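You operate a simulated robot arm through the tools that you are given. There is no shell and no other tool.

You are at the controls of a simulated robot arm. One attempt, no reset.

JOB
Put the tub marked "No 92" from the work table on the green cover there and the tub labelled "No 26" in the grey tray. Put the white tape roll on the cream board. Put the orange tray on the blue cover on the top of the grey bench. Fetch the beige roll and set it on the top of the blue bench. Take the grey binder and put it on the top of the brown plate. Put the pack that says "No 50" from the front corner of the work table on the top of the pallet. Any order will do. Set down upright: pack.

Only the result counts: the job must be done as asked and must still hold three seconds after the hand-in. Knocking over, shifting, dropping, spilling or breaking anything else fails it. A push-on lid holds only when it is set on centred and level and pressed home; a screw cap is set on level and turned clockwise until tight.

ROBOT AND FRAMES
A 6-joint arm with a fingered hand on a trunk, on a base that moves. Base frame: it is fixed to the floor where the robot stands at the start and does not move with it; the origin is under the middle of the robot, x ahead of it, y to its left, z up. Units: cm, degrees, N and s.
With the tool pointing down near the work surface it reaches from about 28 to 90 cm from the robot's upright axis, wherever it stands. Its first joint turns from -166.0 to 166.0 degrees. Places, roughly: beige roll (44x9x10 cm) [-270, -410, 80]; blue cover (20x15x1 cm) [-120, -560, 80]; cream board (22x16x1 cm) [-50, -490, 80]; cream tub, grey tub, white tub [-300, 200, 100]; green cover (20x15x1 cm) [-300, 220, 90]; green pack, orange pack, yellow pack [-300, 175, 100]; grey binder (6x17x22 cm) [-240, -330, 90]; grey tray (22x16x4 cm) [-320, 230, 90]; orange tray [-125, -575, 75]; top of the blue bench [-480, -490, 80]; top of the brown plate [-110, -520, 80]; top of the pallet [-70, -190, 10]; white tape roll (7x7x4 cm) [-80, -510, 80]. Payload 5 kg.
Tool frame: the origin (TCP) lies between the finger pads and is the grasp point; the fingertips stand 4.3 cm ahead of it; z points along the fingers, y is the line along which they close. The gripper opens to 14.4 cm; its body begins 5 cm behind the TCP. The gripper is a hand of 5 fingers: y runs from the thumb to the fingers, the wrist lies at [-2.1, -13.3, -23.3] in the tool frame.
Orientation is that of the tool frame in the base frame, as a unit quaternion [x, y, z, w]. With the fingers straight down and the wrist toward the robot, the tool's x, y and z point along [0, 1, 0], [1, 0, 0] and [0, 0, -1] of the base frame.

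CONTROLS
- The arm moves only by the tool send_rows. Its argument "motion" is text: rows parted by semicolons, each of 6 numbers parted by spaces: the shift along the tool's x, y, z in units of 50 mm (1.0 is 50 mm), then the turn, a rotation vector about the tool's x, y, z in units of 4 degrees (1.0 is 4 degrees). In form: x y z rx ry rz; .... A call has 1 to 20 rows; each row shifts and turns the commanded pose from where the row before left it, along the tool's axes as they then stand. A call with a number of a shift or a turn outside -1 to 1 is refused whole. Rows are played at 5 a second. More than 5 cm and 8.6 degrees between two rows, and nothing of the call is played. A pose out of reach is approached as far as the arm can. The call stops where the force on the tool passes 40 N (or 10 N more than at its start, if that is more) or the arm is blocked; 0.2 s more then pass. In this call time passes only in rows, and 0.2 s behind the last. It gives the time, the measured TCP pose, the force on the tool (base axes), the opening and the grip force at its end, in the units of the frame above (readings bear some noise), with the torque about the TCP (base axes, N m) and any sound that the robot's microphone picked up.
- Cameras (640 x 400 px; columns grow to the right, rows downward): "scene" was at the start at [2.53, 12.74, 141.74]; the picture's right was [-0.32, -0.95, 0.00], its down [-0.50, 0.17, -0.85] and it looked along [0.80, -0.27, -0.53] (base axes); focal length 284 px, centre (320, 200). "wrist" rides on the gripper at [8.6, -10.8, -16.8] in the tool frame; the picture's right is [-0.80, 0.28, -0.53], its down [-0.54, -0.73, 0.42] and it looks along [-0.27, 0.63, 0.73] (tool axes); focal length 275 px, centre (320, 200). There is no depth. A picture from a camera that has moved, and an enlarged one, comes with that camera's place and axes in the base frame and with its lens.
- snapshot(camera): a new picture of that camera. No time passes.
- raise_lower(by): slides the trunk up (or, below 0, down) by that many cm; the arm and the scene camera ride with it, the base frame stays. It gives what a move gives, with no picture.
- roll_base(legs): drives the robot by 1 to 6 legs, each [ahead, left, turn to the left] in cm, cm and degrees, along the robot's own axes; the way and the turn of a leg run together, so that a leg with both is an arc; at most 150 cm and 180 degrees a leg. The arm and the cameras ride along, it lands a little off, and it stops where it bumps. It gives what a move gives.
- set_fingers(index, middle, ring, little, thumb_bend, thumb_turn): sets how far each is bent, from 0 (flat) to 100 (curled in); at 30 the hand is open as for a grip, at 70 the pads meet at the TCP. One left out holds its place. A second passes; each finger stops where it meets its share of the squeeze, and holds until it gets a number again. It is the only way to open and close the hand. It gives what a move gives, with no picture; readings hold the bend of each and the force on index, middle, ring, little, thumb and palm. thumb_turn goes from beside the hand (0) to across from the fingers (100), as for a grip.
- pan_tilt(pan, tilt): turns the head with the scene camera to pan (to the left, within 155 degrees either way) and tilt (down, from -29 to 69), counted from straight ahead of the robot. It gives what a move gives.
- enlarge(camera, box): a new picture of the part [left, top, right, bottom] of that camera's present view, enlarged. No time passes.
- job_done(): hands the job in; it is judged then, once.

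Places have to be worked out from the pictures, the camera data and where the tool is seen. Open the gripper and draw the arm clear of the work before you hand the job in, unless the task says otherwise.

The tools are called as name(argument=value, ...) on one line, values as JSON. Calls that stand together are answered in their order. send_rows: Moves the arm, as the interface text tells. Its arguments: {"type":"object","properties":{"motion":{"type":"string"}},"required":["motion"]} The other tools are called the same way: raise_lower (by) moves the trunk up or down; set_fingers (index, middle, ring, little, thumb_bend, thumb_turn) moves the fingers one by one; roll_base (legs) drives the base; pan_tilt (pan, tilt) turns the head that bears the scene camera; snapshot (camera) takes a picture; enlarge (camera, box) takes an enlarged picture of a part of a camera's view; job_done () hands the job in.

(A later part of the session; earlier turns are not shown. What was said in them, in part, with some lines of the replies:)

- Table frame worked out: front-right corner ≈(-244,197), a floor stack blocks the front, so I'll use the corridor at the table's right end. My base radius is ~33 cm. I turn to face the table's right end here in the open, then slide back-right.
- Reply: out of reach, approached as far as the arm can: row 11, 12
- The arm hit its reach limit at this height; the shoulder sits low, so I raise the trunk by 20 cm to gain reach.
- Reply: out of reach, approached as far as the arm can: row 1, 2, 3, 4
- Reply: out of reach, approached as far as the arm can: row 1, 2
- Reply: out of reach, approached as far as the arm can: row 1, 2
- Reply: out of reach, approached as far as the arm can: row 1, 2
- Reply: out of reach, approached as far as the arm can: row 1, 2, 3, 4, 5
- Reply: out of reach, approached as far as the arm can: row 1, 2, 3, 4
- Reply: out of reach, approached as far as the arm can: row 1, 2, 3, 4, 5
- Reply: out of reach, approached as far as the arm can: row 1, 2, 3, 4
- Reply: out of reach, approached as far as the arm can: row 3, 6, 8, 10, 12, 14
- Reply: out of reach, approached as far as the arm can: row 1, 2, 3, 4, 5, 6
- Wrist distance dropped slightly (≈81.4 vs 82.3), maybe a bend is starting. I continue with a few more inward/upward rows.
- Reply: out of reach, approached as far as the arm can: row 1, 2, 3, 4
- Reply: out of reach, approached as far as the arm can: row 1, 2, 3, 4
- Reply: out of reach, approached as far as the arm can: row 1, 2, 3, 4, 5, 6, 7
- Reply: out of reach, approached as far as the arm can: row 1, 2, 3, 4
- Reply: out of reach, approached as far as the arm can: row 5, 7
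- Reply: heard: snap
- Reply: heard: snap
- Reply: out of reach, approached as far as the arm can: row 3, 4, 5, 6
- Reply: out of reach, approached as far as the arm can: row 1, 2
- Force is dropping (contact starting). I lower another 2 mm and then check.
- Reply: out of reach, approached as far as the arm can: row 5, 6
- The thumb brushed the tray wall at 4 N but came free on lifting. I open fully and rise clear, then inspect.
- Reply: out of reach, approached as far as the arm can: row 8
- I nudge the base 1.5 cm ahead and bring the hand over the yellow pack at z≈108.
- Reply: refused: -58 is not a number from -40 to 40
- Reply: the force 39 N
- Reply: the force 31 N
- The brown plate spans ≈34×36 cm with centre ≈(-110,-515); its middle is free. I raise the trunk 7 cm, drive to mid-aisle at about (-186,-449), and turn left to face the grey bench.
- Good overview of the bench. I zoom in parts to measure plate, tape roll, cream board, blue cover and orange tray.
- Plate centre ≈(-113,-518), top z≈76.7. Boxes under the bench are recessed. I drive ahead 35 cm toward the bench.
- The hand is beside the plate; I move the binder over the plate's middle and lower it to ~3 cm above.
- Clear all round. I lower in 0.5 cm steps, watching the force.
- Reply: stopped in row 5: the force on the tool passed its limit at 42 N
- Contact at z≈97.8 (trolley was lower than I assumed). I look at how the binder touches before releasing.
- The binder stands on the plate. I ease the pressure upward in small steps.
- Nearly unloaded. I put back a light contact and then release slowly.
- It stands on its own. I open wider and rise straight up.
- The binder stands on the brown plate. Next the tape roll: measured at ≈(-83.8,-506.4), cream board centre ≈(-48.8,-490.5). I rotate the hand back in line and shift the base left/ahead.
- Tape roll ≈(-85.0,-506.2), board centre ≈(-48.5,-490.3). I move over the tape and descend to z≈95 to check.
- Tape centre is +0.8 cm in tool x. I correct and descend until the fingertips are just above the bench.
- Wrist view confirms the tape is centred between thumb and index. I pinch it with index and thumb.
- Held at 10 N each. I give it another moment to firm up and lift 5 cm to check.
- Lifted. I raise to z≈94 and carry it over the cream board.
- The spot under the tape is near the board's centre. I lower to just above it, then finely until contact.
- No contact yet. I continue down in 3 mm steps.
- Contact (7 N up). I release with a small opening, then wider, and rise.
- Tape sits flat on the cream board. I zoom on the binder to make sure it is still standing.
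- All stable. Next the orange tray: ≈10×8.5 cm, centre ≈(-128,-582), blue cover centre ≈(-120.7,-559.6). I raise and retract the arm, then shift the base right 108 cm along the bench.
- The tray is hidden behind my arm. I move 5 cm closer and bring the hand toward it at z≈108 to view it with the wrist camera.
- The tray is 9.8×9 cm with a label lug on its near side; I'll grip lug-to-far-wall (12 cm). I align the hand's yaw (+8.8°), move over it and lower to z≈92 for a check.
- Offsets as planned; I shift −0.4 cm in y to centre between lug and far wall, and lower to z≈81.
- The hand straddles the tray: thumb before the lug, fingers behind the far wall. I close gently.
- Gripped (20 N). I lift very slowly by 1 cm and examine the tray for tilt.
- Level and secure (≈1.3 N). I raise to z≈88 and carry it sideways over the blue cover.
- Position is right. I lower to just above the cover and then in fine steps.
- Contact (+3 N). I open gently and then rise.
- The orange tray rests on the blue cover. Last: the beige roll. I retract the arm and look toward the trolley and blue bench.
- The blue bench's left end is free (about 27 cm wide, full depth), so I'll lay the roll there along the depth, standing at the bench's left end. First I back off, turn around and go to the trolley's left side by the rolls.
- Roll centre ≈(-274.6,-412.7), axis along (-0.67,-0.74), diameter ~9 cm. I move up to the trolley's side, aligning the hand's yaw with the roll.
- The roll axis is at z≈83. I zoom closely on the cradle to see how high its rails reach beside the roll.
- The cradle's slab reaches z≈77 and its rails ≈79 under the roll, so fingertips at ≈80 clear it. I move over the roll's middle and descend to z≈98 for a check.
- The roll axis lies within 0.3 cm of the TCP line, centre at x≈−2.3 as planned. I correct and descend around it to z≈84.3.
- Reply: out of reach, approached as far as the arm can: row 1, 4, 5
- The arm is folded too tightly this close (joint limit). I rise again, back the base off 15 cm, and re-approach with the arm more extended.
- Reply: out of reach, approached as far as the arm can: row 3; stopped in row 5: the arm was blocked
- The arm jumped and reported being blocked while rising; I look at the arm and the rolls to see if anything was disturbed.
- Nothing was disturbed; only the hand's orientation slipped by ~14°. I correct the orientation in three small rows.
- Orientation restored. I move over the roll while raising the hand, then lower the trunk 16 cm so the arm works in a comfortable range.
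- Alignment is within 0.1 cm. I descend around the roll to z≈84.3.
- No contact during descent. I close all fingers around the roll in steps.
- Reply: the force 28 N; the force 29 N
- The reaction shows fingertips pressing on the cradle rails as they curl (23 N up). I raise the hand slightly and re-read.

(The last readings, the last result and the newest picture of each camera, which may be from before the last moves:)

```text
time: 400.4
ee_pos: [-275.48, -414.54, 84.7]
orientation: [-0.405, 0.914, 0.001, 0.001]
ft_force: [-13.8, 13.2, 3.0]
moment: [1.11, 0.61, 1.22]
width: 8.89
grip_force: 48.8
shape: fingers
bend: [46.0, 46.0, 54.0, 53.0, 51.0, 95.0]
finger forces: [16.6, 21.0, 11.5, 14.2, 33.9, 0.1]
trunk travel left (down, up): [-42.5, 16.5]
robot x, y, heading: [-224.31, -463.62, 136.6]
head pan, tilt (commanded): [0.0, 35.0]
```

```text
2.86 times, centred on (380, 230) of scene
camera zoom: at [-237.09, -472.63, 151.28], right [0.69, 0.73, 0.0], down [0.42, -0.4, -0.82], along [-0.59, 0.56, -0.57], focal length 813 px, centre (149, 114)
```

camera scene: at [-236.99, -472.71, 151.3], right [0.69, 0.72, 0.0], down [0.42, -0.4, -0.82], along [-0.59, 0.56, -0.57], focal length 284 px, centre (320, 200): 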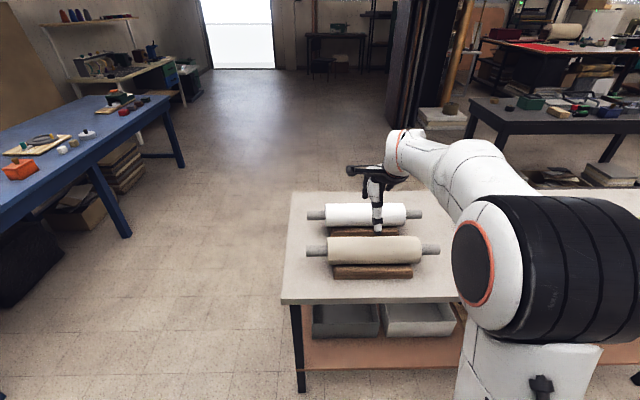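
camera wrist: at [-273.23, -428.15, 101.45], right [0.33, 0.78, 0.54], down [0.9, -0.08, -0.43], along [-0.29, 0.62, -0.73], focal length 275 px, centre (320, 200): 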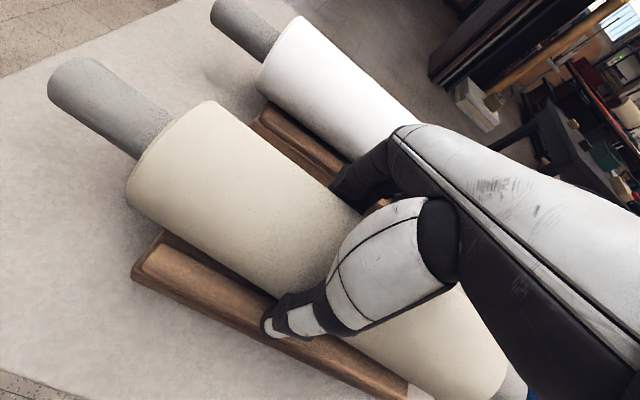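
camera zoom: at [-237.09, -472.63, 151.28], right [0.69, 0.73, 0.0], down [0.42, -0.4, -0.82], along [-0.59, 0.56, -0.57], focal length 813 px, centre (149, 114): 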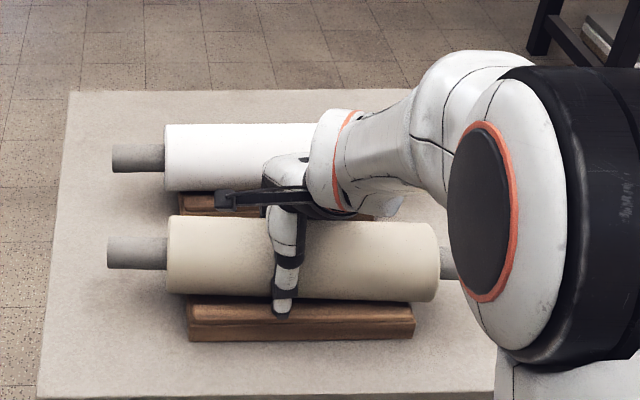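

Vertical load is small now; there's a sideways preload because the roll still sits in its cradle. I lift 1.5 cm slowly so it can settle in the hand.

send_rows(motion="0 0.02 -0.1 0 0 0; 0 0.02 -0.1 0 0 0; 0 0 -0.1 0 0 0; 0 0 0 0 0 0; 0 0 0 0 0 0")

snapshot(camera="wrist")

enlarge(camera="scene", box=[290, 160, 470, 300])

```text
time: 401.6
ee_pos: [-275.56, -414.55, 86.37]
orientation: [-0.406, 0.914, -0.002, 0.001]
ft_force: [0.7, 0.2, -10.7]
moment: [-0.07, 0.14, 0.0]
width: 8.91
grip_force: 36.1
shape: fingers
bend: [46.0, 53.0, 55.0, 55.0, 51.0, 93.0]
finger forces: [17.0, 1.1, 10.5, 9.3, 34.9, 0.0]
trunk travel left (down, up): [-42.5, 16.5]
robot x, y, heading: [-223.76, -463.48, 136.6]
head pan, tilt (commanded): [0.0, 35.0]
```

```text
taken
camera wrist: at [-273.33, -428.07, 103.2], right [0.32, 0.78, 0.53], down [0.9, -0.09, -0.42], along [-0.28, 0.62, -0.73], focal length 275 px, centre (320, 200)
```

wrist: 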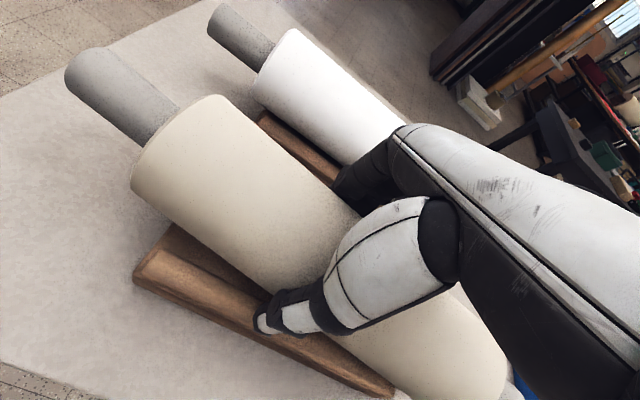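

```text
2.86 times, centred on (380, 230) of scene
camera zoom: at [-237.05, -472.66, 151.29], right [0.69, 0.73, 0.0], down [0.42, -0.4, -0.82], along [-0.59, 0.56, -0.57], focal length 813 px, centre (149, 114)
```

zoom: 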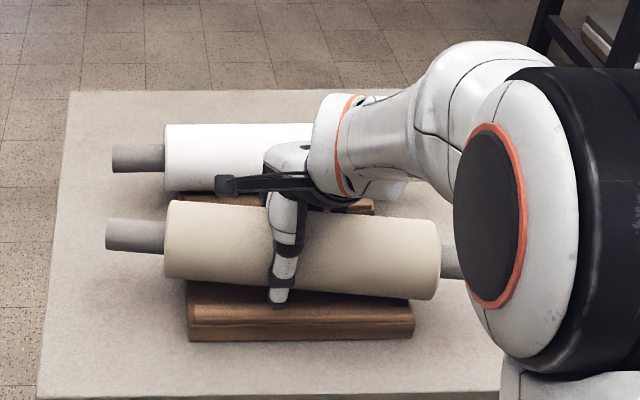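

The roll tips because its centre of mass is ~2 cm from my thumb. I set it back into its cradle and regrip with the thumb at the middle.

send_rows(motion="0 0 0.1 0 0 0; 0 0 0.1 0 0 0; 0 0 0.06 0 0 0; 0 0 0 0 0 0")

set_fingers(index=40, middle=40, ring=40, little=40, thumb_bend=40)

set_fingers(index=29, middle=29, ring=29, little=29, thumb_bend=29)

snapshot(camera="wrist")

enlarge(camera="scene", box=[290, 160, 470, 300])

```text
time: 402.6
ee_pos: [-275.55, -414.32, 85.15]
orientation: [-0.406, 0.914, 0.0, 0.001]
ft_force: [-1.7, -2.0, -1.0]
moment: [0.06, -0.14, 0.06]
width: 8.88
grip_force: 36.0
shape: fingers
bend: [46.0, 53.0, 55.0, 55.0, 51.0, 93.0]
finger forces: [16.3, 0.9, 9.6, 10.0, 36.2, 0.1]
trunk travel left (down, up): [-42.5, 16.5]
robot x, y, heading: [-223.94, -463.49, 136.7]
head pan, tilt (commanded): [0.0, 35.0]
```

```text
time: 403.6
ee_pos: [-275.55, -414.54, 85.19]
orientation: [-0.405, 0.914, -0.001, 0.0]
ft_force: [0.3, -0.3, 0.1]
moment: [-0.04, -0.02, 0.01]
width: 11.49
grip_force: 0.1
shape: fingers
bend: [40.0, 40.0, 40.0, 40.0, 40.0, 97.0]
finger forces: [0.1, 0.0, 0.1, 0.1, 0.1, 0.0]
trunk travel left (down, up): [-42.5, 16.5]
robot x, y, heading: [-224.42, -463.12, 136.5]
head pan, tilt (commanded): [0.0, 35.0]
```

```text
time: 404.6
ee_pos: [-275.49, -414.39, 85.15]
orientation: [-0.405, 0.914, -0.001, 0.001]
ft_force: [0.1, 0.6, 0.0]
moment: [-0.02, -0.01, -0.01]
width: 15.61
grip_force: 0.1
shape: fingers
bend: [28.0, 28.0, 28.0, 28.0, 28.0, 97.0]
finger forces: [0.0, 0.0, 0.0, 0.0, 0.1, 0.0]
trunk travel left (down, up): [-42.5, 16.5]
robot x, y, heading: [-224.59, -463.46, 136.7]
head pan, tilt (commanded): [0.0, 35.0]
```

```text
taken
camera wrist: at [-273.28, -428.09, 102.0], right [0.32, 0.78, 0.53], down [0.9, -0.09, -0.42], along [-0.28, 0.62, -0.73], focal length 275 px, centre (320, 200)
```

wrist: 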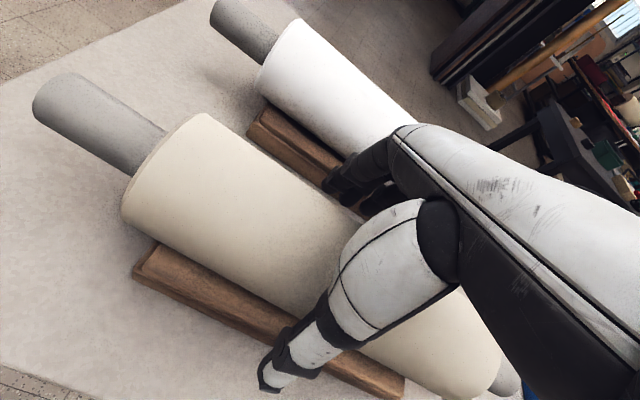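

```text
2.86 times, centred on (380, 230) of scene
camera zoom: at [-236.99, -472.71, 151.3], right [0.69, 0.73, 0.0], down [0.42, -0.39, -0.82], along [-0.59, 0.56, -0.57], focal length 813 px, centre (149, 114)
```

zoom: 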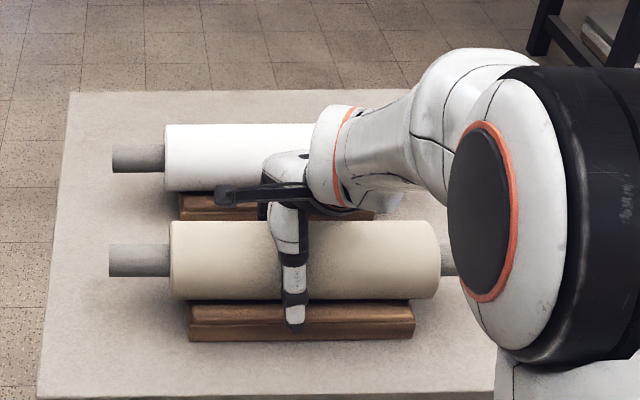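

The roll is back in its cradle. I shift the hand 2.5 cm toward its middle (and +0.3 cm in y) and grip again.

send_rows(motion="-0.25 0.03 0 0 0 0; -0.25 0.03 0 0 0 0; 0 0 0 0 0 0")

set_fingers(index=40, middle=40, ring=40, little=40, thumb_bend=40)

set_fingers(index=60, middle=60, ring=60, little=60, thumb_bend=60)

set_fingers(index=66, middle=66, ring=66, little=66, thumb_bend=66)

enlarge(camera="scene", box=[290, 160, 470, 300])

```text
time: 405.4
ee_pos: [-274.06, -412.33, 85.07]
orientation: [-0.405, 0.914, -0.001, 0.0]
ft_force: [-0.2, 0.2, 1.3]
moment: [0.01, 0.0, 0.02]
width: 15.58
grip_force: 0.1
shape: fingers
bend: [28.0, 28.0, 28.0, 28.0, 28.0, 97.0]
finger forces: [0.0, 0.0, 0.0, 0.0, 0.1, 0.0]
trunk travel left (down, up): [-42.5, 16.5]
robot x, y, heading: [-224.38, -463.5, 136.6]
head pan, tilt (commanded): [0.0, 35.0]
```

```text
time: 406.4
ee_pos: [-274.26, -412.42, 85.2]
orientation: [-0.405, 0.914, -0.001, 0.0]
ft_force: [1.5, -2.2, 0.1]
moment: [-0.02, -0.06, 0.02]
width: 11.73
grip_force: 1.2
shape: fingers
bend: [40.0, 40.0, 40.0, 40.0, 39.0, 97.0]
finger forces: [0.0, 0.1, 0.1, 0.0, 2.1, 0.0]
trunk travel left (down, up): [-42.5, 16.5]
robot x, y, heading: [-224.44, -463.54, 136.5]
head pan, tilt (commanded): [0.0, 35.0]
```

```text
time: 407.4
ee_pos: [-274.1, -412.3, 85.21]
orientation: [-0.405, 0.914, 0.001, 0.0]
ft_force: [-2.7, 6.3, 5.3]
moment: [0.11, 0.11, 0.89]
width: 8.98
grip_force: 35.9
shape: fingers
bend: [52.0, 55.0, 55.0, 56.0, 47.0, 96.0]
finger forces: [13.3, 7.2, 7.9, 9.9, 33.3, 0.0]
trunk travel left (down, up): [-42.5, 16.5]
robot x, y, heading: [-224.07, -463.26, 136.5]
head pan, tilt (commanded): [0.0, 35.0]
```

```text
time: 408.4
ee_pos: [-274.22, -412.27, 85.17]
orientation: [-0.405, 0.914, 0.001, 0.0]
ft_force: [-14.9, 14.7, 8.9]
moment: [0.69, 0.46, 1.53]
width: 8.97
grip_force: 42.9
shape: fingers
bend: [53.0, 57.0, 56.0, 58.0, 45.0, 96.0]
finger forces: [15.0, 10.2, 11.7, 15.8, 33.8, 0.1]
trunk travel left (down, up): [-42.5, 16.5]
robot x, y, heading: [-224.51, -463.32, 136.4]
head pan, tilt (commanded): [0.0, 35.0]
```

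```text
2.86 times, centred on (380, 230) of scene
camera zoom: at [-237.08, -472.64, 151.3], right [0.69, 0.73, 0.0], down [0.42, -0.4, -0.82], along [-0.59, 0.56, -0.57], focal length 813 px, centre (149, 114)
```

zoom: 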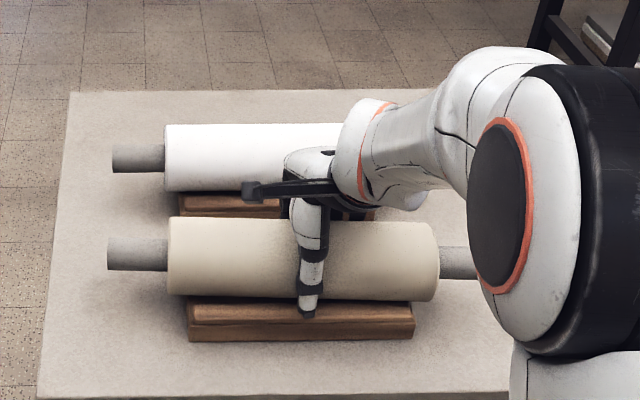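

Ring and little fingers are yawing the roll. I open those two so index and middle oppose the thumb, then lift gently.

set_fingers(ring=46, little=46)

set_fingers(index=66, middle=66, thumb_bend=66)

send_rows(motion="0 0 -0.1 0 0 0; 0 0 -0.1 0 0 0; 0 0 -0.1 0 0 0; 0 0 0 0 0 0; 0 0 0 0 0 0")

enlarge(camera="scene", box=[290, 160, 470, 300])

```text
time: 409.4
ee_pos: [-274.16, -412.31, 85.2]
orientation: [-0.405, 0.914, 0.001, 0.0]
ft_force: [-2.7, 4.7, 13.4]
moment: [0.03, -0.07, -0.01]
width: 8.87
grip_force: 30.7
shape: fingers
bend: [50.0, 56.0, 46.0, 46.0, 48.0, 96.0]
finger forces: [18.4, 13.7, 0.1, 0.0, 30.4, 0.0]
trunk travel left (down, up): [-42.5, 16.5]
robot x, y, heading: [-224.31, -463.49, 136.4]
head pan, tilt (commanded): [0.0, 35.0]
```

```text
time: 410.4
ee_pos: [-273.95, -412.34, 85.1]
orientation: [-0.405, 0.914, -0.001, 0.0]
ft_force: [8.2, -4.9, 10.4]
moment: [-0.14, -0.18, 0.13]
width: 8.8
grip_force: 33.5
shape: fingers
bend: [48.0, 54.0, 46.0, 46.0, 52.0, 96.0]
finger forces: [14.7, 14.8, 0.0, 0.0, 38.0, 0.1]
trunk travel left (down, up): [-42.5, 16.5]
robot x, y, heading: [-224.56, -463.28, 136.5]
head pan, tilt (commanded): [0.0, 35.0]
```

```text
time: 411.6
ee_pos: [-274.03, -412.38, 86.52]
orientation: [-0.405, 0.914, -0.001, 0.001]
ft_force: [0.1, -0.4, -10.8]
moment: [0.07, -0.06, -0.02]
width: 8.75
grip_force: 30.4
shape: fingers
bend: [47.0, 54.0, 46.0, 46.0, 53.0, 96.0]
finger forces: [17.7, 12.6, 0.0, 0.1, 28.9, 0.0]
trunk travel left (down, up): [-42.5, 16.5]
robot x, y, heading: [-224.34, -463.18, 136.3]
head pan, tilt (commanded): [0.0, 35.0]
```

```text
2.86 times, centred on (380, 230) of scene
camera zoom: at [-237.06, -472.65, 151.29], right [0.69, 0.73, 0.0], down [0.42, -0.4, -0.82], along [-0.59, 0.56, -0.57], focal length 813 px, centre (149, 114)
```

zoom: 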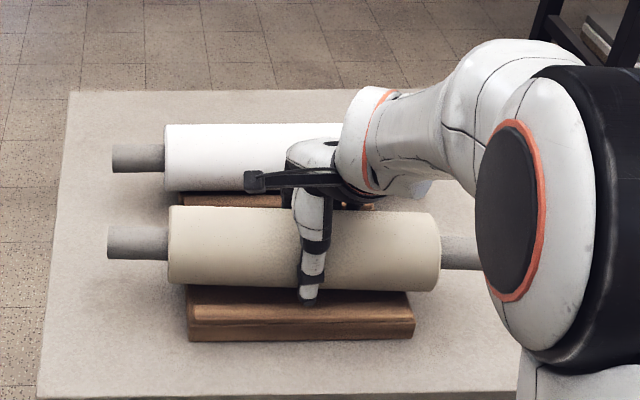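

Lifted level (≈11 N, almost no moment). I raise the trunk 14 cm, then look at the way to the blue bench's left end.

raise_lower(by=14)

pan_tilt(pan=55, tilt=30)

snapshot(camera="scene")

pan_tilt(pan=100, tilt=30)

snapshot(camera="scene")

```text
time: 413.3
ee_pos: [-274.03, -412.26, 100.61]
orientation: [-0.406, 0.914, 0.0, 0.001]
ft_force: [-0.2, 0.5, -10.9]
moment: [0.07, -0.08, -0.01]
width: 8.74
grip_force: 29.5
shape: fingers
bend: [47.0, 54.0, 46.0, 46.0, 53.0, 96.0]
finger forces: [17.8, 12.6, 0.0, 0.0, 28.7, 0.1]
trunk travel left (down, up): [-56.5, 2.5]
robot x, y, heading: [-224.2, -463.61, 136.8]
head pan, tilt (commanded): [0.0, 35.0]
```

```text
time: 414.5
ee_pos: [-274.04, -412.29, 100.65]
orientation: [-0.405, 0.914, -0.001, 0.0]
ft_force: [-0.1, -0.4, -11.6]
moment: [0.09, -0.05, 0.02]
width: 8.74
grip_force: 29.6
shape: fingers
bend: [47.0, 54.0, 46.0, 46.0, 53.0, 96.0]
finger forces: [17.6, 12.6, 0.1, 0.0, 28.8, 0.0]
trunk travel left (down, up): [-56.5, 2.5]
robot x, y, heading: [-224.44, -463.44, 136.7]
head pan, tilt (commanded): [55.0, 30.0]
```

```text
taken
camera scene: at [-239.54, -480.5, 166.07], right [-0.2, 0.98, 0.0], down [0.49, 0.1, -0.87], along [-0.85, -0.17, -0.5], focal length 284 px, centre (320, 200)
```

scene: 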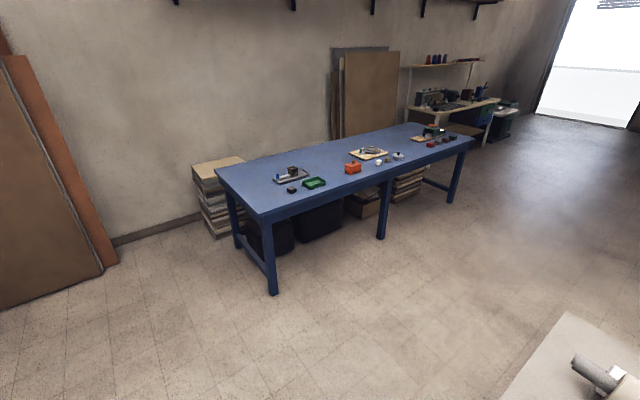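

```text
time: 415.7
ee_pos: [-274.03, -412.3, 100.5]
orientation: [-0.405, 0.914, -0.001, 0.0]
ft_force: [0.0, 0.6, -11.1]
moment: [0.07, -0.04, 0.03]
width: 8.75
grip_force: 29.8
shape: fingers
bend: [47.0, 54.0, 46.0, 46.0, 53.0, 96.0]
finger forces: [17.7, 12.5, 0.0, 0.0, 28.9, 0.0]
trunk travel left (down, up): [-56.5, 2.5]
robot x, y, heading: [-224.24, -463.33, 136.4]
head pan, tilt (commanded): [100.0, 30.0]
```

```text
taken
camera scene: at [-235.67, -486.24, 166.08], right [-0.83, 0.55, 0.0], down [0.28, 0.42, -0.87], along [-0.48, -0.72, -0.5], focal length 284 px, centre (320, 200)
```

scene: 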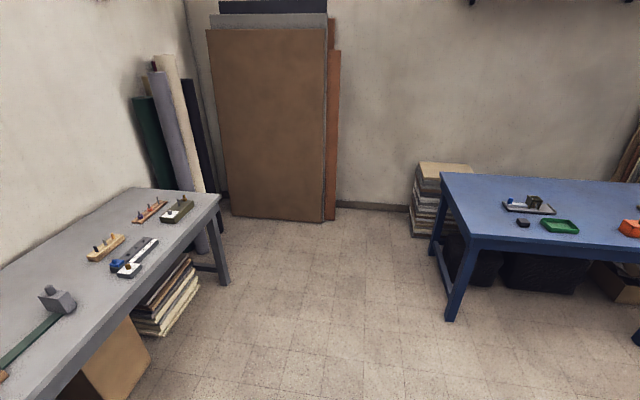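

The floor by the blue bench's left end is clear. I slide left along the aisle in two legs of 93 cm with the roll held high.

roll_base(legs=[[-4.8, 93, 0]])

pan_tilt(pan=30, tilt=35)

snapshot(camera="scene")

```text
time: 420.6
ee_pos: [-335.96, -483.88, 100.58]
orientation: [-0.4, 0.916, -0.001, 0.0]
ft_force: [-0.1, -0.8, -10.9]
moment: [0.09, -0.07, -0.02]
width: 8.76
grip_force: 29.0
shape: fingers
bend: [47.0, 54.0, 46.0, 46.0, 53.0, 96.0]
finger forces: [17.6, 12.5, 0.0, 0.1, 28.8, 0.1]
trunk travel left (down, up): [-56.5, 2.5]
robot x, y, heading: [-286.72, -535.64, 135.9]
head pan, tilt (commanded): [100.0, 30.0]
```

```text
time: 422.1
ee_pos: [-336.06, -484.04, 100.58]
orientation: [-0.4, 0.916, -0.001, 0.0]
ft_force: [0.0, -0.2, -10.2]
moment: [0.1, -0.02, 0.02]
width: 8.79
grip_force: 30.0
shape: fingers
bend: [47.0, 54.0, 46.0, 46.0, 53.0, 96.0]
finger forces: [17.7, 12.8, 0.0, 0.1, 29.0, 0.0]
trunk travel left (down, up): [-56.5, 2.5]
robot x, y, heading: [-286.73, -535.79, 136.1]
head pan, tilt (commanded): [30.0, 35.0]
```

```text
taken
camera scene: at [-301.91, -548.71, 165.29], right [0.24, 0.97, 0.0], down [0.56, -0.14, -0.82], along [-0.79, 0.2, -0.57], focal length 284 px, centre (320, 200)
```

scene: 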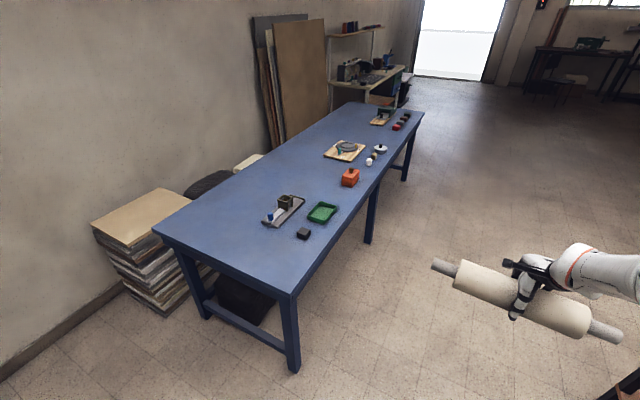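

Bench top z≈76.7, its front-left corner ≈(-366.5,-543.6). I slide the remaining 96 cm so the roll is above the free left end.

roll_base(legs=[[-8.8, 96.3, 0]])

pan_tilt(pan=0, tilt=40)

snapshot(camera="scene")

snapshot(camera="wrist")

```text
time: 427.1
ee_pos: [-396.78, -559.83, 100.55]
orientation: [-0.405, 0.915, -0.001, 0.001]
ft_force: [-0.7, 1.1, -9.9]
moment: [0.07, -0.04, 0.0]
width: 8.77
grip_force: 29.7
shape: fingers
bend: [47.0, 54.0, 46.0, 46.0, 53.0, 96.0]
finger forces: [17.8, 12.8, 0.0, 0.1, 29.0, 0.0]
trunk travel left (down, up): [-56.5, 2.5]
robot x, y, heading: [-347.07, -611.01, 136.9]
head pan, tilt (commanded): [30.0, 35.0]
```

```text
time: 428.0
ee_pos: [-396.7, -559.85, 100.62]
orientation: [-0.405, 0.915, -0.001, 0.0]
ft_force: [-0.5, 1.0, -11.2]
moment: [0.11, -0.04, -0.03]
width: 8.77
grip_force: 29.9
shape: fingers
bend: [47.0, 54.0, 46.0, 46.0, 53.0, 96.0]
finger forces: [17.8, 12.8, 0.1, 0.0, 29.1, 0.1]
trunk travel left (down, up): [-56.5, 2.5]
robot x, y, heading: [-347.14, -611.0, 136.2]
head pan, tilt (commanded): [0.0, 40.0]
```

```text
taken
camera scene: at [-359.65, -620.37, 164.54], right [0.69, 0.72, 0.0], down [0.47, -0.44, -0.77], along [-0.55, 0.53, -0.64], focal length 284 px, centre (320, 200)
```

scene: 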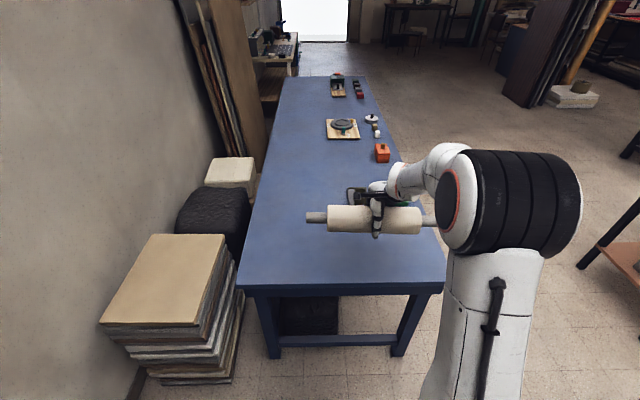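

```text
taken
camera wrist: at [-394.5, -573.43, 117.38], right [0.32, 0.78, 0.53], down [0.9, -0.09, -0.42], along [-0.28, 0.62, -0.73], focal length 275 px, centre (320, 200)
```

wrist: 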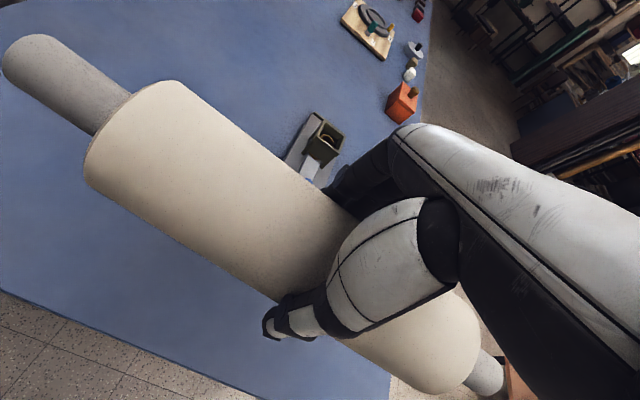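

The roll hangs over the free end, ~10 cm in from the front edge. I lower it with the trunk by 14 cm first.

raise_lower(by=-14)

snapshot(camera="wrist")

enlarge(camera="scene", box=[240, 140, 480, 300])

```text
time: 429.7
ee_pos: [-396.73, -559.7, 86.52]
orientation: [-0.405, 0.915, -0.001, 0.0]
ft_force: [0.2, 0.1, -10.9]
moment: [0.08, -0.07, 0.02]
width: 8.74
grip_force: 29.5
shape: fingers
bend: [47.0, 54.0, 46.0, 46.0, 53.0, 96.0]
finger forces: [17.6, 12.8, 0.0, 0.0, 28.9, 0.0]
trunk travel left (down, up): [-42.5, 16.5]
robot x, y, heading: [-346.57, -610.83, 136.4]
head pan, tilt (commanded): [0.0, 40.0]
```

```text
taken
camera wrist: at [-394.49, -573.43, 103.41], right [0.32, 0.78, 0.53], down [0.9, -0.09, -0.42], along [-0.28, 0.62, -0.73], focal length 275 px, centre (320, 200)
```

wrist: 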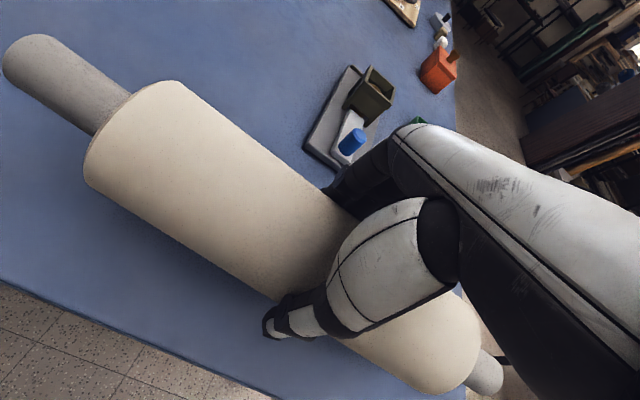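

```text
2.50 times, centred on (360, 220) of scene
camera zoom: at [-359.63, -620.38, 150.54], right [0.69, 0.72, 0.0], down [0.47, -0.44, -0.77], along [-0.55, 0.53, -0.64], focal length 711 px, centre (220, 150)
```

zoom: 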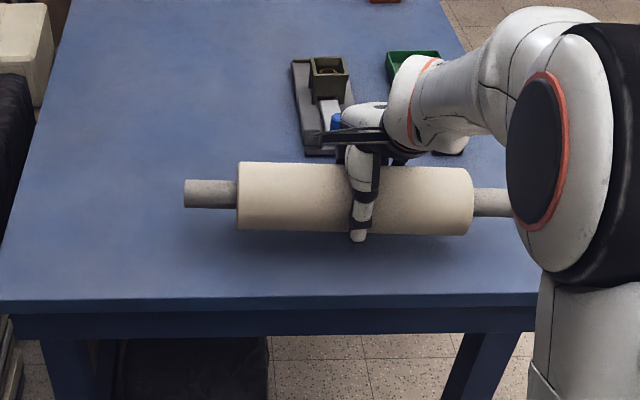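

All clear (device is ~7 cm beyond the fingers). I lower in small steps until the bench takes the weight.

send_rows(motion="0 0 0.1 0 0 0; 0 0 0.1 0 0 0; 0 0 0.1 0 0 0; 0 0 0.06 0 0 0; 0 0 0 0 0 0")

```text
time: 430.9
ee_pos: [-396.57, -559.79, 84.58]
orientation: [-0.404, 0.915, -0.002, 0.0]
ft_force: [-0.8, -0.2, -10.7]
moment: [0.09, -0.08, 0.02]
width: 8.76
grip_force: 30.1
shape: fingers
bend: [47.0, 54.0, 46.0, 46.0, 53.0, 96.0]
finger forces: [17.5, 12.8, 0.0, 0.1, 28.9, 0.1]
trunk travel left (down, up): [-42.5, 16.5]
robot x, y, heading: [-347.19, -610.98, 136.3]
head pan, tilt (commanded): [0.0, 40.0]
```

send_rows(motion="0 0 0.06 0 0 0; 0 0 0.06 0 0 0; 0 0 0 0 0 0")

```text
time: 431.7
ee_pos: [-396.61, -559.78, 84.07]
orientation: [-0.404, 0.915, -0.001, -0.001]
ft_force: [0.0, 0.4, -10.5]
moment: [0.08, -0.01, 0.01]
width: 8.74
grip_force: 29.9
shape: fingers
bend: [47.0, 54.0, 46.0, 46.0, 53.0, 96.0]
finger forces: [17.7, 12.7, 0.1, 0.0, 28.9, 0.0]
trunk travel left (down, up): [-42.5, 16.5]
robot x, y, heading: [-347.67, -610.61, 136.5]
head pan, tilt (commanded): [0.0, 40.0]
```

send_rows(motion="0 0 0.04 0 0 0; 0 0 0.04 0 0 0; 0 0 0 0 0 0")

```text
time: 432.5
ee_pos: [-396.7, -559.87, 83.65]
orientation: [-0.404, 0.915, -0.001, 0.0]
ft_force: [-0.8, -0.8, -10.8]
moment: [0.09, -0.04, -0.02]
width: 8.77
grip_force: 29.1
shape: fingers
bend: [47.0, 54.0, 46.0, 46.0, 53.0, 96.0]
finger forces: [17.7, 12.8, 0.1, 0.0, 28.9, 0.1]
trunk travel left (down, up): [-42.5, 16.5]
robot x, y, heading: [-346.78, -610.73, 136.3]
head pan, tilt (commanded): [0.0, 40.0]
```

Still hanging free; I continue in 2 mm steps and check the view.

send_rows(motion="0 0 0.04 0 0 0; 0 0 0.04 0 0 0; 0 0 0 0 0 0")

enlarge(camera="scene", box=[290, 170, 430, 260])

```text
time: 433.3
ee_pos: [-396.67, -559.83, 83.25]
orientation: [-0.405, 0.914, -0.002, 0.001]
ft_force: [0.7, 0.0, -11.8]
moment: [0.13, -0.04, 0.02]
width: 8.79
grip_force: 29.7
shape: fingers
bend: [47.0, 54.0, 46.0, 46.0, 53.0, 96.0]
finger forces: [17.6, 12.8, 0.0, 0.0, 28.8, 0.0]
trunk travel left (down, up): [-42.5, 16.5]
robot x, y, heading: [-346.67, -610.57, 136.1]
head pan, tilt (commanded): [0.0, 40.0]
```

```text
4.44 times, centred on (360, 215) of scene
camera zoom: at [-359.63, -620.37, 150.54], right [0.69, 0.72, 0.0], down [0.47, -0.44, -0.77], along [-0.55, 0.53, -0.64], focal length 1264 px, centre (142, 133)
```

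zoom: 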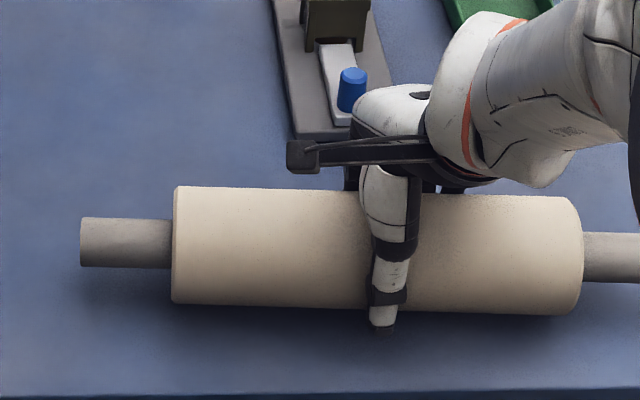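

send_rows(motion="0 0 0.04 0 0 0; 0 0 0.04 0 0 0; 0 0 0.04 0 0 0; 0 0 0 0 0 0")

```text
time: 434.3
ee_pos: [-396.8, -559.85, 82.82]
orientation: [-0.405, 0.914, -0.002, 0.001]
ft_force: [0.4, 0.2, -10.4]
moment: [0.11, -0.04, 0.01]
width: 8.74
grip_force: 30.0
shape: fingers
bend: [47.0, 54.0, 46.0, 46.0, 53.0, 96.0]
finger forces: [17.6, 12.8, 0.0, 0.1, 28.8, 0.0]
trunk travel left (down, up): [-42.5, 16.5]
robot x, y, heading: [-347.05, -611.08, 136.3]
head pan, tilt (commanded): [0.0, 40.0]
```

send_rows(motion="0 0 0.04 0 0 0; 0 0 0.04 0 0 0; 0 0 0.04 0 0 0; 0 0 0 0 0 0")

```text
time: 435.3
ee_pos: [-396.75, -559.84, 82.21]
orientation: [-0.405, 0.914, -0.001, 0.0]
ft_force: [0.5, -0.4, -7.1]
moment: [0.08, -0.03, -0.01]
width: 8.78
grip_force: 29.7
shape: fingers
bend: [47.0, 54.0, 46.0, 46.0, 53.0, 96.0]
finger forces: [17.3, 12.5, 0.0, 0.0, 29.8, 0.2]
trunk travel left (down, up): [-42.5, 16.5]
robot x, y, heading: [-347.14, -610.8, 136.3]
head pan, tilt (commanded): [0.0, 40.0]
```

Contact begins (−7 N). I lower a little more until the weight is fully on the bench.

send_rows(motion="0 0 0.03 0 0 0; 0 0 0.02 0 0 0; 0 0 0 0 0 0")

enlarge(camera="scene", box=[290, 170, 430, 260])

```text
time: 436.1
ee_pos: [-396.76, -559.81, 82.17]
orientation: [-0.404, 0.915, 0.001, 0.0]
ft_force: [3.0, -5.1, 11.6]
moment: [-0.25, -0.14, 0.04]
width: 8.75
grip_force: 30.9
shape: fingers
bend: [47.0, 54.0, 46.0, 46.0, 53.0, 96.0]
finger forces: [15.5, 11.0, 0.0, 0.1, 35.1, 0.1]
trunk travel left (down, up): [-42.5, 16.5]
robot x, y, heading: [-347.32, -610.89, 136.5]
head pan, tilt (commanded): [0.0, 40.0]
```

```text
4.44 times, centred on (360, 215) of scene
camera zoom: at [-359.49, -620.55, 150.56], right [0.69, 0.72, 0.0], down [0.47, -0.44, -0.77], along [-0.56, 0.53, -0.64], focal length 1264 px, centre (142, 133)
```

zoom: 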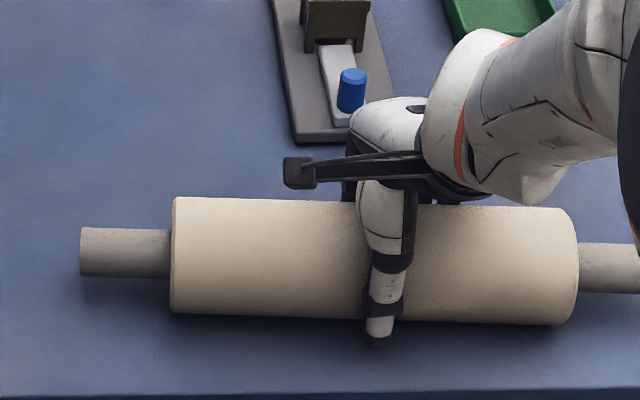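

Slightly over-pressed (+12 N); I back off a hair, then release evenly in small steps so the roll does not get a push.

send_rows(motion="0 0 -0.02 0 0 0; 0 0 0 0 0 0")

set_fingers(index=46, middle=52, ring=40, little=40, thumb_bend=51)

```text
time: 436.7
ee_pos: [-396.75, -559.89, 82.17]
orientation: [-0.405, 0.914, 0.0, 0.0]
ft_force: [0.4, -4.4, 8.5]
moment: [-0.09, 0.03, 0.08]
width: 8.78
grip_force: 30.4
shape: fingers
bend: [47.0, 54.0, 46.0, 46.0, 53.0, 96.0]
finger forces: [16.4, 11.7, 0.1, 0.0, 32.9, 0.0]
trunk travel left (down, up): [-42.5, 16.5]
robot x, y, heading: [-346.92, -610.59, 136.3]
head pan, tilt (commanded): [0.0, 40.0]
```

```text
time: 437.7
ee_pos: [-396.86, -559.97, 82.1]
orientation: [-0.405, 0.914, -0.001, 0.0]
ft_force: [2.2, -6.6, 5.1]
moment: [-0.2, -0.14, -0.06]
width: 9.5
grip_force: 8.0
shape: fingers
bend: [45.0, 51.0, 40.0, 40.0, 48.0, 96.0]
finger forces: [1.3, 2.8, 0.1, 0.0, 11.0, 0.1]
trunk travel left (down, up): [-42.5, 16.5]
robot x, y, heading: [-347.26, -610.86, 136.2]
head pan, tilt (commanded): [0.0, 40.0]
```

The thumb still pushes harder; I open the thumb first, then the fingers.

set_fingers(thumb_bend=45)

enlarge(camera="scene", box=[290, 170, 430, 260])

```text
time: 438.7
ee_pos: [-396.69, -559.74, 81.96]
orientation: [-0.404, 0.915, 0.0, 0.0]
ft_force: [-1.0, -1.1, 2.2]
moment: [-0.03, 0.0, -0.06]
width: 9.79
grip_force: 2.4
shape: fingers
bend: [46.0, 51.0, 40.0, 40.0, 44.0, 97.0]
finger forces: [0.3, 2.1, 0.0, 0.1, 3.3, 0.1]
trunk travel left (down, up): [-42.5, 16.5]
robot x, y, heading: [-347.05, -611.13, 136.3]
head pan, tilt (commanded): [0.0, 40.0]
```

```text
4.44 times, centred on (360, 215) of scene
camera zoom: at [-359.57, -620.46, 150.54], right [0.69, 0.72, 0.0], down [0.47, -0.44, -0.77], along [-0.55, 0.53, -0.64], focal length 1264 px, centre (142, 133)
```

zoom: 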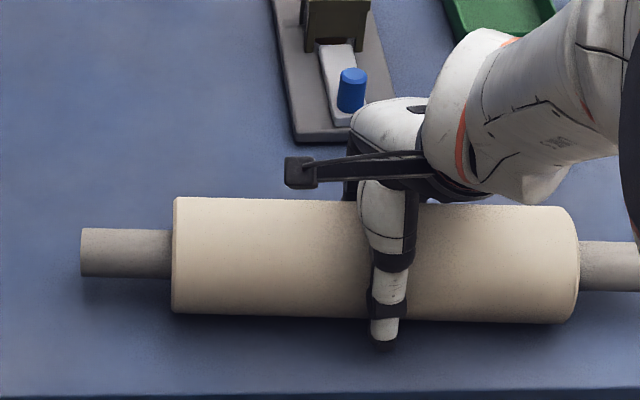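

Forces are down to a few newtons and balanced. I open all a little more and check that the roll stays put.

set_fingers(index=43, middle=47, thumb_bend=42)

enlarge(camera="scene", box=[290, 170, 430, 260])

set_fingers(index=38, middle=40, ring=36, little=36, thumb_bend=36)

enlarge(camera="scene", box=[290, 170, 430, 260])

```text
time: 439.7
ee_pos: [-396.79, -559.81, 82.01]
orientation: [-0.404, 0.915, -0.001, 0.0]
ft_force: [0.4, 0.0, 0.3]
moment: [0.05, -0.04, -0.01]
width: 10.53
grip_force: 0.4
shape: fingers
bend: [43.0, 47.0, 40.0, 40.0, 42.0, 97.0]
finger forces: [0.1, 0.0, 0.1, 0.1, 0.3, 0.1]
trunk travel left (down, up): [-42.5, 16.5]
robot x, y, heading: [-347.09, -610.94, 136.8]
head pan, tilt (commanded): [0.0, 40.0]
```

```text
4.44 times, centred on (360, 215) of scene
camera zoom: at [-359.57, -620.44, 150.54], right [0.69, 0.72, 0.0], down [0.47, -0.44, -0.77], along [-0.55, 0.53, -0.64], focal length 1264 px, centre (142, 133)
```

zoom: 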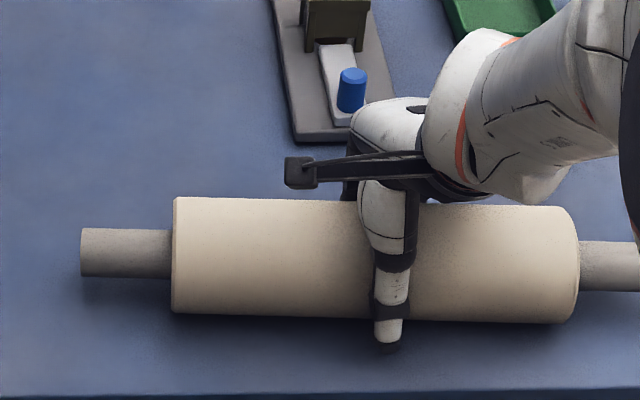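

```text
time: 440.7
ee_pos: [-396.68, -559.77, 82.13]
orientation: [-0.404, 0.915, -0.001, -0.001]
ft_force: [-0.2, -0.2, -1.0]
moment: [-0.03, 0.0, -0.02]
width: 12.43
grip_force: 0.0
shape: fingers
bend: [38.0, 40.0, 36.0, 36.0, 36.0, 97.0]
finger forces: [0.0, 0.0, 0.1, 0.1, 0.0, 0.1]
trunk travel left (down, up): [-42.5, 16.5]
robot x, y, heading: [-346.8, -610.59, 136.3]
head pan, tilt (commanded): [0.0, 40.0]
```

```text
4.44 times, centred on (360, 215) of scene
camera zoom: at [-359.57, -620.44, 150.54], right [0.69, 0.72, 0.0], down [0.47, -0.44, -0.77], along [-0.55, 0.53, -0.64], focal length 1264 px, centre (142, 133)
```

zoom: 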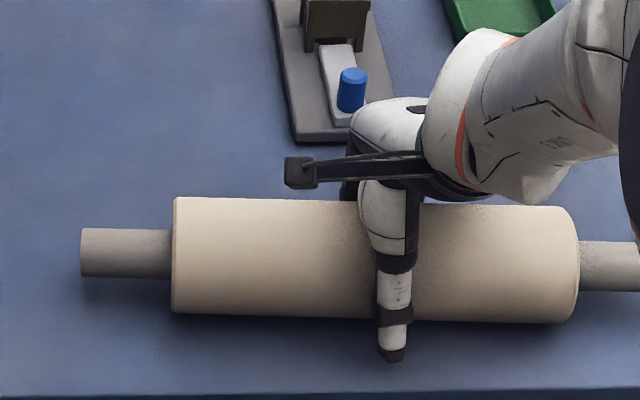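

The roll stays still. I open fully and rise straight up with the trunk, then verify it does not move.

set_fingers(index=30, middle=30, ring=30, little=30, thumb_bend=30)

raise_lower(by=16)

snapshot(camera="scene")

snapshot(camera="wrist")

```text
time: 441.7
ee_pos: [-396.68, -559.78, 82.08]
orientation: [-0.405, 0.914, 0.0, 0.0]
ft_force: [0.4, -0.6, -1.2]
moment: [0.0, 0.0, 0.01]
width: 14.93
grip_force: 0.0
shape: fingers
bend: [30.0, 30.0, 30.0, 30.0, 30.0, 97.0]
finger forces: [0.1, 0.0, 0.0, 0.0, 0.0, 0.0]
trunk travel left (down, up): [-42.5, 16.5]
robot x, y, heading: [-347.15, -610.97, 136.4]
head pan, tilt (commanded): [0.0, 40.0]
```

```text
time: 443.5
ee_pos: [-396.7, -559.76, 98.02]
orientation: [-0.405, 0.914, 0.0, 0.0]
ft_force: [-1.0, 0.2, 0.6]
moment: [-0.02, -0.03, 0.0]
width: 14.94
grip_force: 0.0
shape: fingers
bend: [30.0, 30.0, 30.0, 30.0, 30.0, 97.0]
finger forces: [0.0, 0.0, 0.0, 0.0, 0.0, 0.1]
trunk travel left (down, up): [-58.5, 0.5]
robot x, y, heading: [-346.81, -610.73, 136.4]
head pan, tilt (commanded): [0.0, 40.0]
```

```text
taken
camera scene: at [-359.58, -620.43, 166.54], right [0.69, 0.72, 0.0], down [0.47, -0.44, -0.77], along [-0.55, 0.53, -0.64], focal length 284 px, centre (320, 200)
```

scene: 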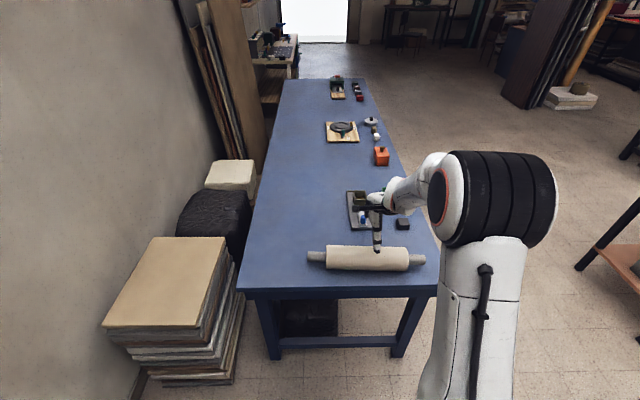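

```text
taken
camera wrist: at [-394.48, -573.46, 114.92], right [0.32, 0.78, 0.53], down [0.9, -0.09, -0.42], along [-0.28, 0.62, -0.73], focal length 275 px, centre (320, 200)
```

wrist: 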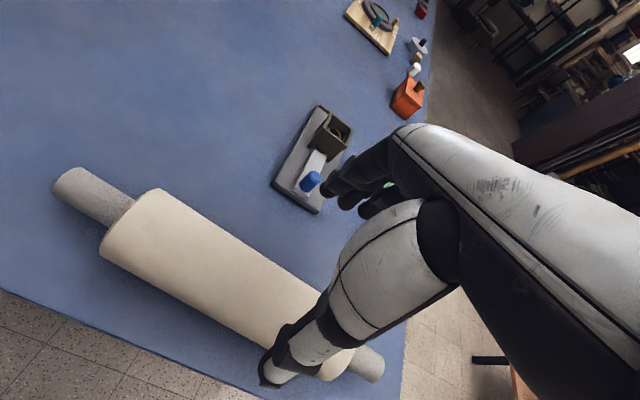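

The roll lies on the blue bench. I raise the hand a bit more and back the base away 40 cm to be clear of the work.

send_rows(motion="0 0 -0.8 0 0 0; 0 0 -0.8 0 0 0")

roll_base(legs=[[-45, 0, 0]])

pan_tilt(pan=0, tilt=30)

snapshot(camera="scene")

enlarge(camera="scene", box=[250, 130, 450, 270])

```text
time: 444.1
ee_pos: [-396.63, -559.57, 105.9]
orientation: [-0.404, 0.915, -0.002, 0.001]
ft_force: [0.5, -0.8, 0.4]
moment: [0.03, 0.04, -0.02]
width: 14.93
grip_force: 0.0
shape: fingers
bend: [30.0, 30.0, 30.0, 30.0, 30.0, 97.0]
finger forces: [0.0, 0.0, 0.0, 0.0, 0.0, 0.1]
trunk travel left (down, up): [-58.5, 0.5]
robot x, y, heading: [-346.82, -610.56, 136.4]
head pan, tilt (commanded): [0.0, 40.0]
```

```text
time: 446.9
ee_pos: [-363.71, -590.93, 105.88]
orientation: [-0.403, 0.915, -0.001, 0.001]
ft_force: [0.7, -0.3, -1.1]
moment: [0.01, 0.01, 0.03]
width: 14.93
grip_force: 0.1
shape: fingers
bend: [30.0, 30.0, 30.0, 30.0, 30.0, 97.0]
finger forces: [0.0, 0.1, 0.0, 0.0, 0.0, 0.1]
trunk travel left (down, up): [-58.5, 0.5]
robot x, y, heading: [-314.14, -642.36, 136.1]
head pan, tilt (commanded): [0.0, 40.0]
```

```text
time: 447.6
ee_pos: [-363.72, -590.87, 105.93]
orientation: [-0.403, 0.915, 0.0, 0.0]
ft_force: [0.1, 0.7, -1.0]
moment: [-0.01, 0.01, -0.01]
width: 14.95
grip_force: 0.1
shape: fingers
bend: [30.0, 30.0, 30.0, 30.0, 30.0, 97.0]
finger forces: [0.0, 0.1, 0.0, 0.1, 0.1, 0.0]
trunk travel left (down, up): [-58.5, 0.5]
robot x, y, heading: [-314.01, -642.33, 136.5]
head pan, tilt (commanded): [0.0, 30.0]
```

```text
taken
camera scene: at [-327.0, -651.51, 168.07], right [0.69, 0.72, 0.0], down [0.36, -0.35, -0.87], along [-0.63, 0.6, -0.5], focal length 284 px, centre (320, 200)
```

scene: 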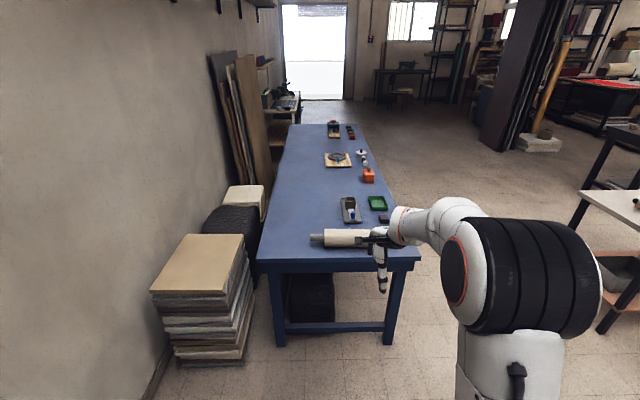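

```text
2.86 times, centred on (350, 200) of scene
camera zoom: at [-327.0, -651.51, 168.07], right [0.69, 0.72, 0.0], down [0.36, -0.35, -0.87], along [-0.63, 0.6, -0.5], focal length 813 px, centre (234, 200)
```

zoom: 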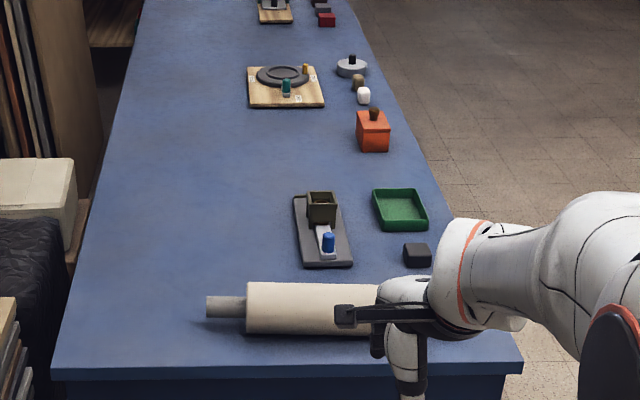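

The roll is at rest. Before handing in I take a final look back at the grey bench and the pallet/work table.

pan_tilt(pan=-105, tilt=20)

enlarge(camera="scene", box=[220, 150, 480, 310])

snapshot(camera="scene")

pan_tilt(pan=-75, tilt=15)

snapshot(camera="scene")

```text
time: 449.4
ee_pos: [-363.7, -590.87, 105.94]
orientation: [-0.403, 0.915, -0.001, -0.001]
ft_force: [-0.4, -0.2, -0.1]
moment: [0.01, 0.01, 0.04]
width: 14.93
grip_force: 0.0
shape: fingers
bend: [30.0, 30.0, 30.0, 30.0, 30.0, 97.0]
finger forces: [0.0, 0.0, 0.0, 0.1, 0.0, 0.0]
trunk travel left (down, up): [-58.5, 0.5]
robot x, y, heading: [-314.06, -642.34, 136.2]
head pan, tilt (commanded): [-105.0, 20.0]
```

```text
2.46 times, centred on (350, 230) of scene
camera zoom: at [-312.51, -652.92, 169.68], right [0.52, -0.85, 0.0], down [-0.29, -0.18, -0.94], along [0.8, 0.49, -0.34], focal length 700 px, centre (246, 126)
```

zoom: 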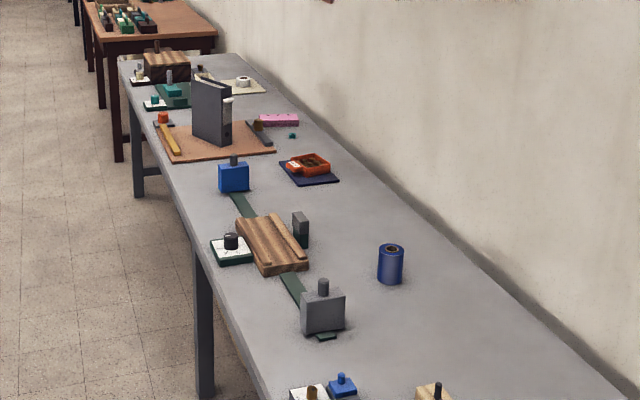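

```text
taken
camera scene: at [-312.51, -652.92, 169.68], right [0.52, -0.85, 0.0], down [-0.29, -0.18, -0.94], along [0.8, 0.49, -0.34], focal length 284 px, centre (320, 200)
```

scene: 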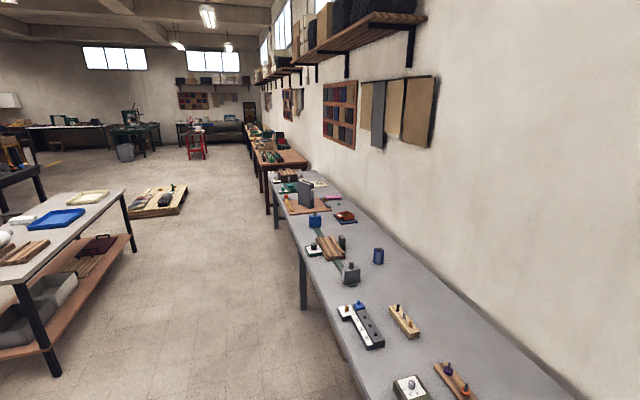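

```text
time: 450.4
ee_pos: [-363.53, -590.82, 105.83]
orientation: [-0.403, 0.915, -0.001, 0.0]
ft_force: [-0.1, 0.0, 0.9]
moment: [0.02, 0.0, 0.0]
width: 14.95
grip_force: 0.1
shape: fingers
bend: [30.0, 30.0, 30.0, 30.0, 30.0, 97.0]
finger forces: [0.0, 0.1, 0.1, 0.0, 0.0, 0.0]
trunk travel left (down, up): [-58.5, 0.5]
robot x, y, heading: [-313.96, -642.2, 136.4]
head pan, tilt (commanded): [-75.0, 15.0]
```

```text
taken
camera scene: at [-315.97, -649.57, 170.5], right [0.88, -0.48, 0.0], down [-0.12, -0.23, -0.97], along [0.46, 0.85, -0.26], focal length 284 px, centre (320, 200)
```

scene: 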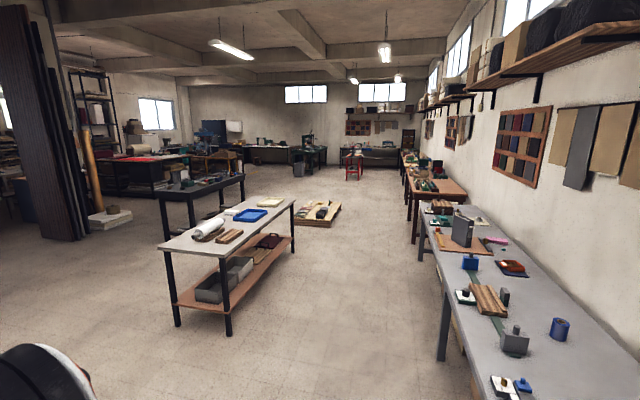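

Everything is where it was asked to be: binder upright on the brown plate, tape on the cream board, orange tray on the blue cover, roll on the blue bench, and the pack and both tubs as placed earlier. The hand is open and clear, so I hand in the job.

job_done()

```text
The job is handed in.
```

All seven items are placed, and the job is handed in; the result of the judging hasn't come back.

- **Tub "No 92":** on the green cover.
- **Tub "No 26":** in the grey tray.
- **White tape roll:** flat on the cream board.
- **Orange tray:** on the blue cover on the grey bench, with its eyelets still in it.
- **Grey binder:** standing upright on the brown plate.
- **Pack "No 50":** upright on the pallet, label on top.
- **Beige roll:** at rest on the free left end of the blue bench, lying front to back, clear of the other items.

Three small contacts during the work could matter to the judging:

- **Tub 92's lid:** it popped off on my first grip. I pressed it back on until it snapped, and it stayed seated when I moved the tub.
- **Grey tray:** my thumb brushed its wall with about 4 N while releasing tub 26. In the picture afterwards the tub stood level in the tray.
- **Beige roll:** it tipped on the first lift, so I set it back in its cradle and gripped it again.

At the end I looked again at the grey bench and the blue bench, and everything there was in place. I checked the two tubs and the pack right after placing them, but not up close again. The hand is open and clear of the work.
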